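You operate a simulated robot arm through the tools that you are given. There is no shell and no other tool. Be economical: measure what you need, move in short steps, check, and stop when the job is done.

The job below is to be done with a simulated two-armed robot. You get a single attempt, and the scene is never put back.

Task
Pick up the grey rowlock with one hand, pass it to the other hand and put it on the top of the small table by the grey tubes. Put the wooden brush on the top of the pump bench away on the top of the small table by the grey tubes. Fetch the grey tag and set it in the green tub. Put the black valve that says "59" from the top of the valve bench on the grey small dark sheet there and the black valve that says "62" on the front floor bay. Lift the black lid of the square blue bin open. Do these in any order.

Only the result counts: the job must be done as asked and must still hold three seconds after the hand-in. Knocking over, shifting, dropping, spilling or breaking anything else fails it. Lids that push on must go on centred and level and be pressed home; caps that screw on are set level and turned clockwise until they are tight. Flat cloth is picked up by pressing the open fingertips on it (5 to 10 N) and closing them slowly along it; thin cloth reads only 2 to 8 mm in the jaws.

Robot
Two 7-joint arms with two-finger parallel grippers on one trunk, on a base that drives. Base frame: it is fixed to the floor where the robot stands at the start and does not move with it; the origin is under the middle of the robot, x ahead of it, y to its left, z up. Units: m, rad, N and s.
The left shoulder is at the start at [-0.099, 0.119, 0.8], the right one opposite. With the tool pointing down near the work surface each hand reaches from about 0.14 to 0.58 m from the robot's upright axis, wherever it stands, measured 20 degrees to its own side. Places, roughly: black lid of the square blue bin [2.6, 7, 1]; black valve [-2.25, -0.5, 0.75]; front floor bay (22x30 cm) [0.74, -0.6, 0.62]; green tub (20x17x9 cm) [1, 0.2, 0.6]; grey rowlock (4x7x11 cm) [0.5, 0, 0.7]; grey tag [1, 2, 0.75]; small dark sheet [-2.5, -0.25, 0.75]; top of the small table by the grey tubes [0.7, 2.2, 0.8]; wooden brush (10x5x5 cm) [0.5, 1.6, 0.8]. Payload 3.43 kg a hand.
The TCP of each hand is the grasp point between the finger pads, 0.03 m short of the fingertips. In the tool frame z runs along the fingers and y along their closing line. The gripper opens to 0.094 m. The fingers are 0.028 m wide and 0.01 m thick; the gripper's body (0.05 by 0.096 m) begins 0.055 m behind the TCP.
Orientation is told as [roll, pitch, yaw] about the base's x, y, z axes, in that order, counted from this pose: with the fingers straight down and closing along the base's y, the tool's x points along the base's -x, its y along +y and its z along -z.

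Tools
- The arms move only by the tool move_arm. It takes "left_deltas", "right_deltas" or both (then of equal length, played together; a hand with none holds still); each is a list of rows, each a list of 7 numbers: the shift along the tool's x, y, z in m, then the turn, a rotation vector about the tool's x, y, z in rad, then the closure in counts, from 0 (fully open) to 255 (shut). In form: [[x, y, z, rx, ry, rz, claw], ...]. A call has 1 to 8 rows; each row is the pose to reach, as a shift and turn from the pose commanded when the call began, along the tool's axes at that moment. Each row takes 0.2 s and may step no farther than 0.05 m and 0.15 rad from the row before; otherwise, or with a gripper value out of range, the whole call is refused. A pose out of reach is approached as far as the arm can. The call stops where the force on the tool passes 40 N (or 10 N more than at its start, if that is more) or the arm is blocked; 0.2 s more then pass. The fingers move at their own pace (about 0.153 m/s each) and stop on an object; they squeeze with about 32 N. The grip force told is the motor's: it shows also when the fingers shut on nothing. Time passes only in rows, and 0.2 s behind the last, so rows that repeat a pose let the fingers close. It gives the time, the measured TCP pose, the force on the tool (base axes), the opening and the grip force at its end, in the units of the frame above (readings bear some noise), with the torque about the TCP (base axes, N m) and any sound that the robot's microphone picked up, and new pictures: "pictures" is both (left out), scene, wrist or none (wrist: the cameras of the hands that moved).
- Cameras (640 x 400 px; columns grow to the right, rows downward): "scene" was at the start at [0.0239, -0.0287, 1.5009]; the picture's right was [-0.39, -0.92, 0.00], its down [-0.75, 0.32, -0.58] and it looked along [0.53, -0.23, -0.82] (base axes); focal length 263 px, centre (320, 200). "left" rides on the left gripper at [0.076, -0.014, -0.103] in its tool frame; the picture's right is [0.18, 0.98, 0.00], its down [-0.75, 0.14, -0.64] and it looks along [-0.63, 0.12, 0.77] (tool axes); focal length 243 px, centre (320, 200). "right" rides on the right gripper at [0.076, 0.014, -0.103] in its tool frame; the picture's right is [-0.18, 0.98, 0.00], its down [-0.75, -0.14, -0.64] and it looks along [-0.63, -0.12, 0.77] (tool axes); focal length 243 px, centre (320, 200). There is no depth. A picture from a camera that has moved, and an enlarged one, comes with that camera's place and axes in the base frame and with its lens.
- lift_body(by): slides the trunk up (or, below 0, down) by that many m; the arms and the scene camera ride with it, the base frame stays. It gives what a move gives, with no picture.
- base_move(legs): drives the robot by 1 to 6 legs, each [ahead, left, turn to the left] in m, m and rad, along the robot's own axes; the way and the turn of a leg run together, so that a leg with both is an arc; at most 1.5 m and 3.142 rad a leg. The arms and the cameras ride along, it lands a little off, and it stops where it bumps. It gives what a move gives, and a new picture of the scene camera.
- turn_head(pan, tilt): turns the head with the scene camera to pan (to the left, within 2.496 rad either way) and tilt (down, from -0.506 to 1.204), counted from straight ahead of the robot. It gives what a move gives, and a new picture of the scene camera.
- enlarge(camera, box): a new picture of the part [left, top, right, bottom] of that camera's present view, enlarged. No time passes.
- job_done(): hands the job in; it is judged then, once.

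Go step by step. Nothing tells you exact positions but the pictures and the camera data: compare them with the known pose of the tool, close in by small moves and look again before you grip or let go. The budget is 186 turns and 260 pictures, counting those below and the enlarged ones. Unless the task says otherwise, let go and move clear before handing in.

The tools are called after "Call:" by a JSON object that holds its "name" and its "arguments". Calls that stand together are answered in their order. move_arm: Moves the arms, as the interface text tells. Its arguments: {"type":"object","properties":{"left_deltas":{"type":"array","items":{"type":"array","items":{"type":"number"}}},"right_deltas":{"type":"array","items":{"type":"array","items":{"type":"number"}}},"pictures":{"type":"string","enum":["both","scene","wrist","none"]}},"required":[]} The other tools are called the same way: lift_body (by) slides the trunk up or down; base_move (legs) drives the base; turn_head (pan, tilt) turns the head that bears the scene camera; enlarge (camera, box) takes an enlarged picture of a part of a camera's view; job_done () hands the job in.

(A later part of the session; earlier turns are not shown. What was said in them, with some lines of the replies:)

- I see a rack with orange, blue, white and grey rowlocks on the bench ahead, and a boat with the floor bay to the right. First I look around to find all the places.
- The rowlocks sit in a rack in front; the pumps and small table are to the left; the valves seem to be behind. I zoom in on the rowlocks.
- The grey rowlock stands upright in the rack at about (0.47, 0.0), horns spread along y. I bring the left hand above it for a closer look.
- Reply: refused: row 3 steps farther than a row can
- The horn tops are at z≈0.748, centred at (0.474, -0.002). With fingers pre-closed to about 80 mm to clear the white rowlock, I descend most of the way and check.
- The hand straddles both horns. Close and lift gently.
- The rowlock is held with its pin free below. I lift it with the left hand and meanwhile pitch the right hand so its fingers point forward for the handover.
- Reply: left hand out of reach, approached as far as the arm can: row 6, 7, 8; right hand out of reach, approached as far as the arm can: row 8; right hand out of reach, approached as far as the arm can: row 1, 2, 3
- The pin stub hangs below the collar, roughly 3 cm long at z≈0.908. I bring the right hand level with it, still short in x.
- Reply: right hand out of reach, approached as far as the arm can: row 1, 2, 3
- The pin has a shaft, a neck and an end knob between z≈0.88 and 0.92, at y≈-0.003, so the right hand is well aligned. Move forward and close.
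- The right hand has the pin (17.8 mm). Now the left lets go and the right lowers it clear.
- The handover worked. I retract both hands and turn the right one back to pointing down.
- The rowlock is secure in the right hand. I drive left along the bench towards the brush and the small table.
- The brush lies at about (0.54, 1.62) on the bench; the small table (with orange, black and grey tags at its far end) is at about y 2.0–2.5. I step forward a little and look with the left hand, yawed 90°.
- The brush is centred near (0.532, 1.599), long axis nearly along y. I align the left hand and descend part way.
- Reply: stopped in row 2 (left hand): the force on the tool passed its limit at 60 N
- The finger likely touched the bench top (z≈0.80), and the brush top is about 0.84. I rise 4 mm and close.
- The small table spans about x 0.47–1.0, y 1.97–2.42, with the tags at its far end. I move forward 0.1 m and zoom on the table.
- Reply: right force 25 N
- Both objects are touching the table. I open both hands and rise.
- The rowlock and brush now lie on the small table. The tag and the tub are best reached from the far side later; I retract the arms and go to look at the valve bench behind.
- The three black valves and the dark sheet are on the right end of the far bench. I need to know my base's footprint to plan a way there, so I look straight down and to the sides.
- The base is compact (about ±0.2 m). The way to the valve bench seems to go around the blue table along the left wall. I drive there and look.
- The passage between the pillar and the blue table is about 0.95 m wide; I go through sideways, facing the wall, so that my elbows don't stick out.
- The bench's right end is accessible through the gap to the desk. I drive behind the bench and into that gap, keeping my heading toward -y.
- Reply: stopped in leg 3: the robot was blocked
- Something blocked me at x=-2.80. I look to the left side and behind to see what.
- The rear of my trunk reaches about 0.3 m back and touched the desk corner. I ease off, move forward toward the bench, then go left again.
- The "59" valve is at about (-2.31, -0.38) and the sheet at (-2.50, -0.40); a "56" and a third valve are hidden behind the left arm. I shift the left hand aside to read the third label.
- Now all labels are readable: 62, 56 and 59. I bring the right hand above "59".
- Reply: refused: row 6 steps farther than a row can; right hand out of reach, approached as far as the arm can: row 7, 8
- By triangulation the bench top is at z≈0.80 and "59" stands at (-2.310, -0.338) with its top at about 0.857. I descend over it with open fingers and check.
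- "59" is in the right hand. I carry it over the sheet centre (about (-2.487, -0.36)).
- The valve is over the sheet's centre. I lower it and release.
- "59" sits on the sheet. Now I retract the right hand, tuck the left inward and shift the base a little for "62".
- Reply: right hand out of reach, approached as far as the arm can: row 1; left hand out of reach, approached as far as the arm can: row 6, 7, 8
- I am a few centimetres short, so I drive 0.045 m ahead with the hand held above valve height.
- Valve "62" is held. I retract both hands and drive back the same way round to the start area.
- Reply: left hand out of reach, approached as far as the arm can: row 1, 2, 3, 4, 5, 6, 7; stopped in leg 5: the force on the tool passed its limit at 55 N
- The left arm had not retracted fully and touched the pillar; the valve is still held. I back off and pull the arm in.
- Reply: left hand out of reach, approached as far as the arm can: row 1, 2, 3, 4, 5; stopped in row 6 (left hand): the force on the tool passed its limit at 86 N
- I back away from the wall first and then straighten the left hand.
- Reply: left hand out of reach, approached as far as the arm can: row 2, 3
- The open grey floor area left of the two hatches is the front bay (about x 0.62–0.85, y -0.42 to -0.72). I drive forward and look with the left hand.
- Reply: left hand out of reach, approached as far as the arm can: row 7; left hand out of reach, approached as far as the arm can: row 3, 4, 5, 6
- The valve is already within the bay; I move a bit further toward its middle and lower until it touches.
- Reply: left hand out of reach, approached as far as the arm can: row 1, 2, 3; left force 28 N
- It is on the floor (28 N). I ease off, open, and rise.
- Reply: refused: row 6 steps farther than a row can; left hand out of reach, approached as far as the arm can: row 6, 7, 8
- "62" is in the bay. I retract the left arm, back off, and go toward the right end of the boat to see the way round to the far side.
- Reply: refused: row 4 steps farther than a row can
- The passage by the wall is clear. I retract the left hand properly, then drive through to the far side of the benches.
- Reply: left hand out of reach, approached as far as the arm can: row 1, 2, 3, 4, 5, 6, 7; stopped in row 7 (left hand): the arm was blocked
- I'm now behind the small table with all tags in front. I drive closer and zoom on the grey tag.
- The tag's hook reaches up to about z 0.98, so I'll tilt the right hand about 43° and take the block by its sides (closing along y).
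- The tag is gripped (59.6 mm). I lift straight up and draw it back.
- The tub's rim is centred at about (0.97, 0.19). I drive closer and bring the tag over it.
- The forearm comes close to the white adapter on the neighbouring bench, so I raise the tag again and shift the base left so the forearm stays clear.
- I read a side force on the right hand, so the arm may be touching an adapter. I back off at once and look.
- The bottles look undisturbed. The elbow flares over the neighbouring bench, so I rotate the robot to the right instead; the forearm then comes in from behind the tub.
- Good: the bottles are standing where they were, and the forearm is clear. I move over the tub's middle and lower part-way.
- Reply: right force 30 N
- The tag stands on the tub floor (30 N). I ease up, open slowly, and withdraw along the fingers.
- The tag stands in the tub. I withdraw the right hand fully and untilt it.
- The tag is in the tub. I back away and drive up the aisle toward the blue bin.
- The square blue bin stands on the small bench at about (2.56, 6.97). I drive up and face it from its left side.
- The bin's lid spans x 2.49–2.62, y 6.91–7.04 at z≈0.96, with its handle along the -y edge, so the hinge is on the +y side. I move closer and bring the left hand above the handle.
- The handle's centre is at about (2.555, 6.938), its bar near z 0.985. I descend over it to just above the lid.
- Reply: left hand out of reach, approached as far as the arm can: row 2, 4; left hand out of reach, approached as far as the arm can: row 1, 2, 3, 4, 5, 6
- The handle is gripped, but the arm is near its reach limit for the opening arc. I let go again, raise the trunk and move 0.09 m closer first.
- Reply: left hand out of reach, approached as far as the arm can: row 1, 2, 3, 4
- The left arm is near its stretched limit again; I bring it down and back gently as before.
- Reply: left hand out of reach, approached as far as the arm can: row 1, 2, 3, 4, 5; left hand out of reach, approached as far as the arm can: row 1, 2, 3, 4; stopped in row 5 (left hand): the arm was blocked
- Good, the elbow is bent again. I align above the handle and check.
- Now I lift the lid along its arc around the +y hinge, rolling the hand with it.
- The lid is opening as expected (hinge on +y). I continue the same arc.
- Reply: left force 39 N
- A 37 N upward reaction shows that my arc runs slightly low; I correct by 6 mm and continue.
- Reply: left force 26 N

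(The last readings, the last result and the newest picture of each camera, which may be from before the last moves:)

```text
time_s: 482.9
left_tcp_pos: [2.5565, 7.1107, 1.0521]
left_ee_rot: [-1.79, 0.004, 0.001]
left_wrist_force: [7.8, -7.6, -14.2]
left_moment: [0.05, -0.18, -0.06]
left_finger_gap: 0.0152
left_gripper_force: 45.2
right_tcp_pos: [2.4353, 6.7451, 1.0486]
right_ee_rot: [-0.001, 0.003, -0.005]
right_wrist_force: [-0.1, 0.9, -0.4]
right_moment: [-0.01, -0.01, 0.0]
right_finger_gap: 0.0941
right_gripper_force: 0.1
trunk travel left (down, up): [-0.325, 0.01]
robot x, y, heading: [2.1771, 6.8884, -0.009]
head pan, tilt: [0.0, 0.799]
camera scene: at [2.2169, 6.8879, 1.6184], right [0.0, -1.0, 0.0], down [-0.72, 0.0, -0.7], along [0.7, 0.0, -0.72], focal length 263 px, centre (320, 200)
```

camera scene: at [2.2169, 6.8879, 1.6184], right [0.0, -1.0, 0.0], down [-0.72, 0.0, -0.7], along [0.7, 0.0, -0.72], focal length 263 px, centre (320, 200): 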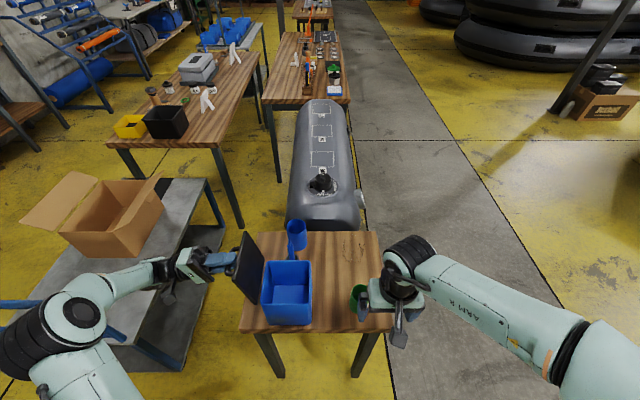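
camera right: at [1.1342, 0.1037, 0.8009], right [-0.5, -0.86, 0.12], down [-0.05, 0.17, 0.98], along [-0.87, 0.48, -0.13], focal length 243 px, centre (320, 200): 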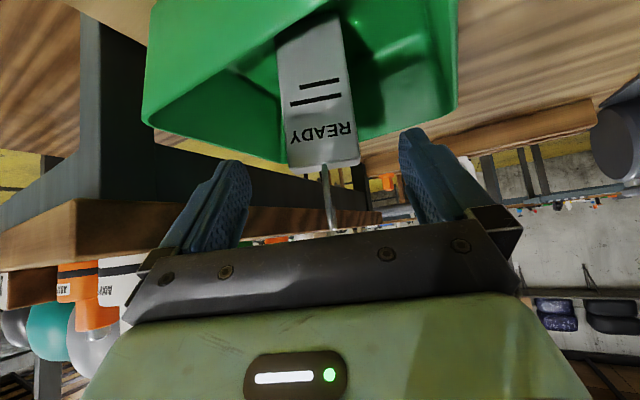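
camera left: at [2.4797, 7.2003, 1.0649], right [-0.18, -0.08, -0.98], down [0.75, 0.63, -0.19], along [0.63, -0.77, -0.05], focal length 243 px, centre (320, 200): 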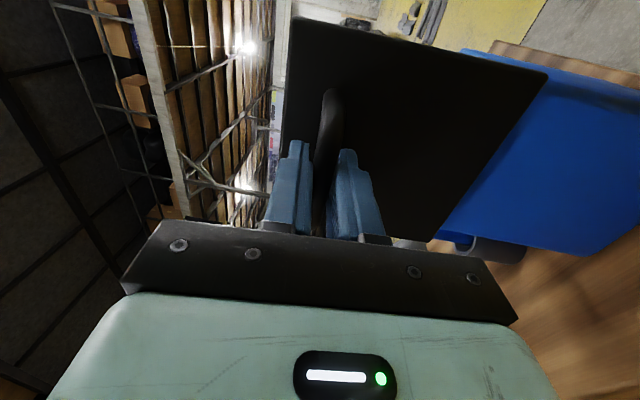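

The lid is now about 103° open. I open the fingers and watch whether it stays.

Call:
{"name": "move_arm", "arguments": {"left_deltas": [[0, 0, 0, 0, 0, 0, 200], [0, 0, 0, 0, 0, 0, 120], [0, 0, 0, 0, 0, 0, 80], [0, 0, 0, 0, 0, 0, 80]], "pictures": "both"}}

```text
time_s: 483.9
left_tcp_pos: [2.5556, 7.1125, 1.0558]
left_ee_rot: [-1.79, -0.003, 0.003]
left_wrist_force: [0.2, -0.2, -0.2]
left_moment: [0.01, -0.03, -0.01]
left_finger_gap: 0.0644
left_gripper_force: 0.1
right_tcp_pos: [2.4343, 6.7451, 1.0497]
right_ee_rot: [0.0, 0.001, -0.005]
right_wrist_force: [0.0, -0.6, -0.7]
right_moment: [0.02, -0.02, 0.0]
right_finger_gap: 0.0939
right_gripper_force: 0.0
trunk travel left (down, up): [-0.325, 0.01]
robot x, y, heading: [2.179, 6.891, -0.005]
head pan, tilt: [0.0, 0.799]
camera scene: at [2.2147, 6.8876, 1.6188], right [0.0, -1.0, 0.0], down [-0.72, 0.0, -0.7], along [0.7, 0.0, -0.72], focal length 263 px, centre (320, 200)
camera left: at [2.4792, 7.2161, 1.0466], right [-0.18, -0.22, -0.96], down [0.75, 0.6, -0.28], along [0.63, -0.77, 0.05], focal length 243 px, centre (320, 200)
```

scene: 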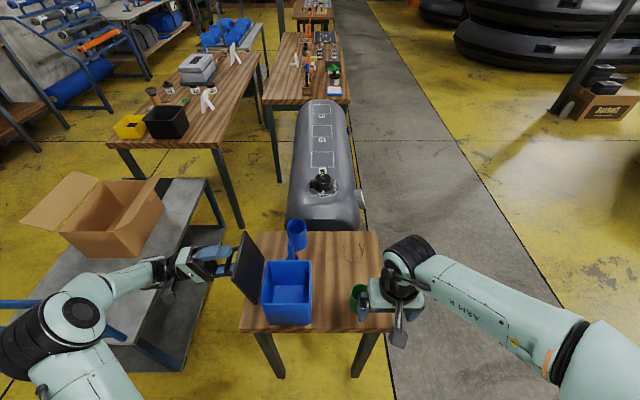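
left: 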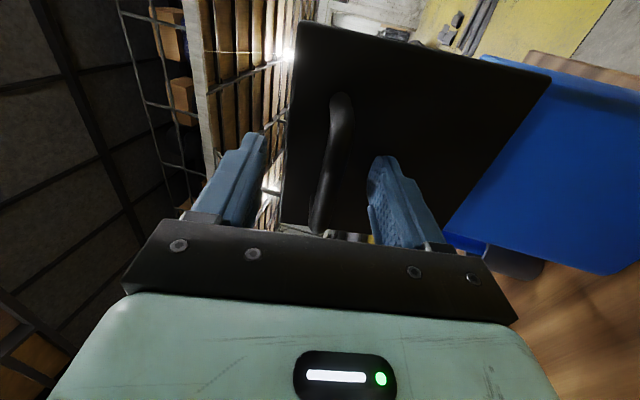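

The lid stays open by itself. I withdraw the fingers from the handle and pull the hand back toward me.

Call:
{"name": "move_arm", "arguments": {"left_deltas": [[0, 0, -0.025, 0, 0, 0, 80], [0, 0, -0.05, 0, 0, 0, 80], [0.04, 0, -0.055, 0, 0, 0, 80], [0.08, 0, -0.055, 0, 0, 0, 80], [0.12, 0, -0.055, 0, 0, 0, 80], [0.15, 0, -0.055, 0, 0, 0, 80]], "pictures": "both"}}

Call:
{"name": "enlarge", "arguments": {"camera": "scene", "box": [200, 190, 400, 340]}}

```text
time_s: 485.2
left_tcp_pos: [2.4035, 7.1647, 1.043]
left_ee_rot: [-1.792, -0.004, 0.002]
left_wrist_force: [0.4, -0.8, 0.2]
left_moment: [0.02, 0.01, 0.0]
left_finger_gap: 0.0644
left_gripper_force: 0.0
right_tcp_pos: [2.4336, 6.7451, 1.0488]
right_ee_rot: [-0.002, 0.001, -0.005]
right_wrist_force: [1.3, 0.0, 0.4]
right_moment: [0.03, -0.02, -0.02]
right_finger_gap: 0.0939
right_gripper_force: 0.0
trunk travel left (down, up): [-0.325, 0.01]
robot x, y, heading: [2.1793, 6.8911, -0.004]
head pan, tilt: [0.0, 0.799]
camera scene: at [2.214, 6.8875, 1.6187], right [0.0, -1.0, 0.0], down [-0.72, 0.0, -0.7], along [0.7, 0.0, -0.72], focal length 263 px, centre (320, 200)
camera left: at [2.3282, 7.2684, 1.0335], right [-0.18, -0.22, -0.96], down [0.75, 0.6, -0.28], along [0.63, -0.77, 0.05], focal length 243 px, centre (320, 200)
```

scene: 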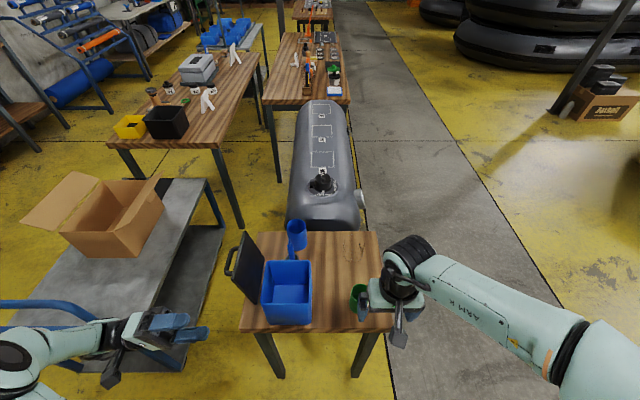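
left: 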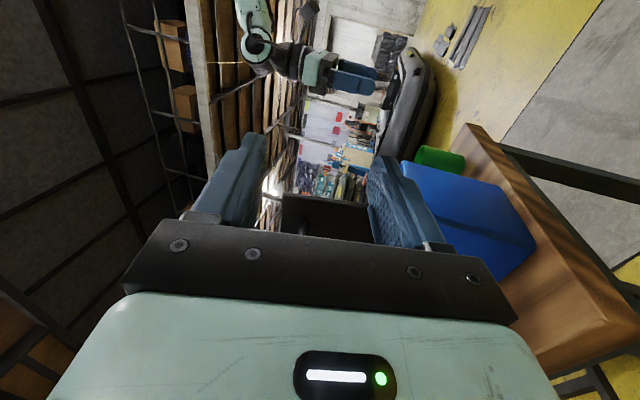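

```text
2.67 times, centred on (300, 265) of scene
camera zoom: at [2.214, 6.8875, 1.6187], right [0.0, -1.0, 0.0], down [-0.72, 0.0, -0.7], along [0.7, 0.0, -0.72], focal length 702 px, centre (373, 27)
```

zoom: 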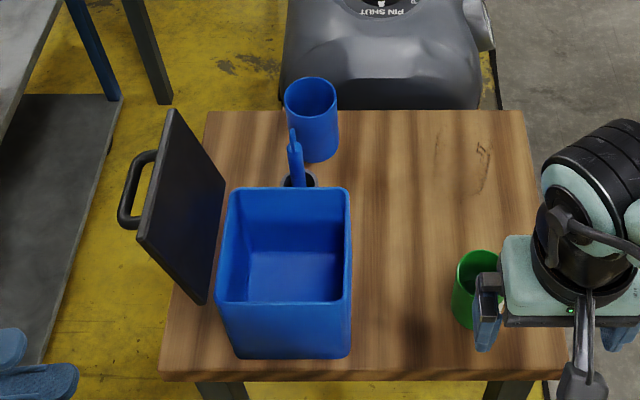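

The lid stands open on its own and both hands are clear. All items are done, so I hand in.

Call:
{"name": "job_done", "arguments": {}}

```text
The job is handed in.
```

The job is handed in, with all six parts done as far as I could check from the pictures:
- **Rowlock:** passed from the left hand to the right and put on the small table.
- **Brush:** on the small table.
- **Tag:** the grey tag is standing in the green tub.
- **Valve 59:** on the dark sheet.
- **Valve 62:** in the front floor bay.
- **Lid:** the blue bin's lid stays open by itself.

On the way the robot touched a desk corner, a pillar and the wall. While placing the tag, the right arm also felt a brief side force, perhaps from the white adapter by the tub. I saw nothing moved by any of these.
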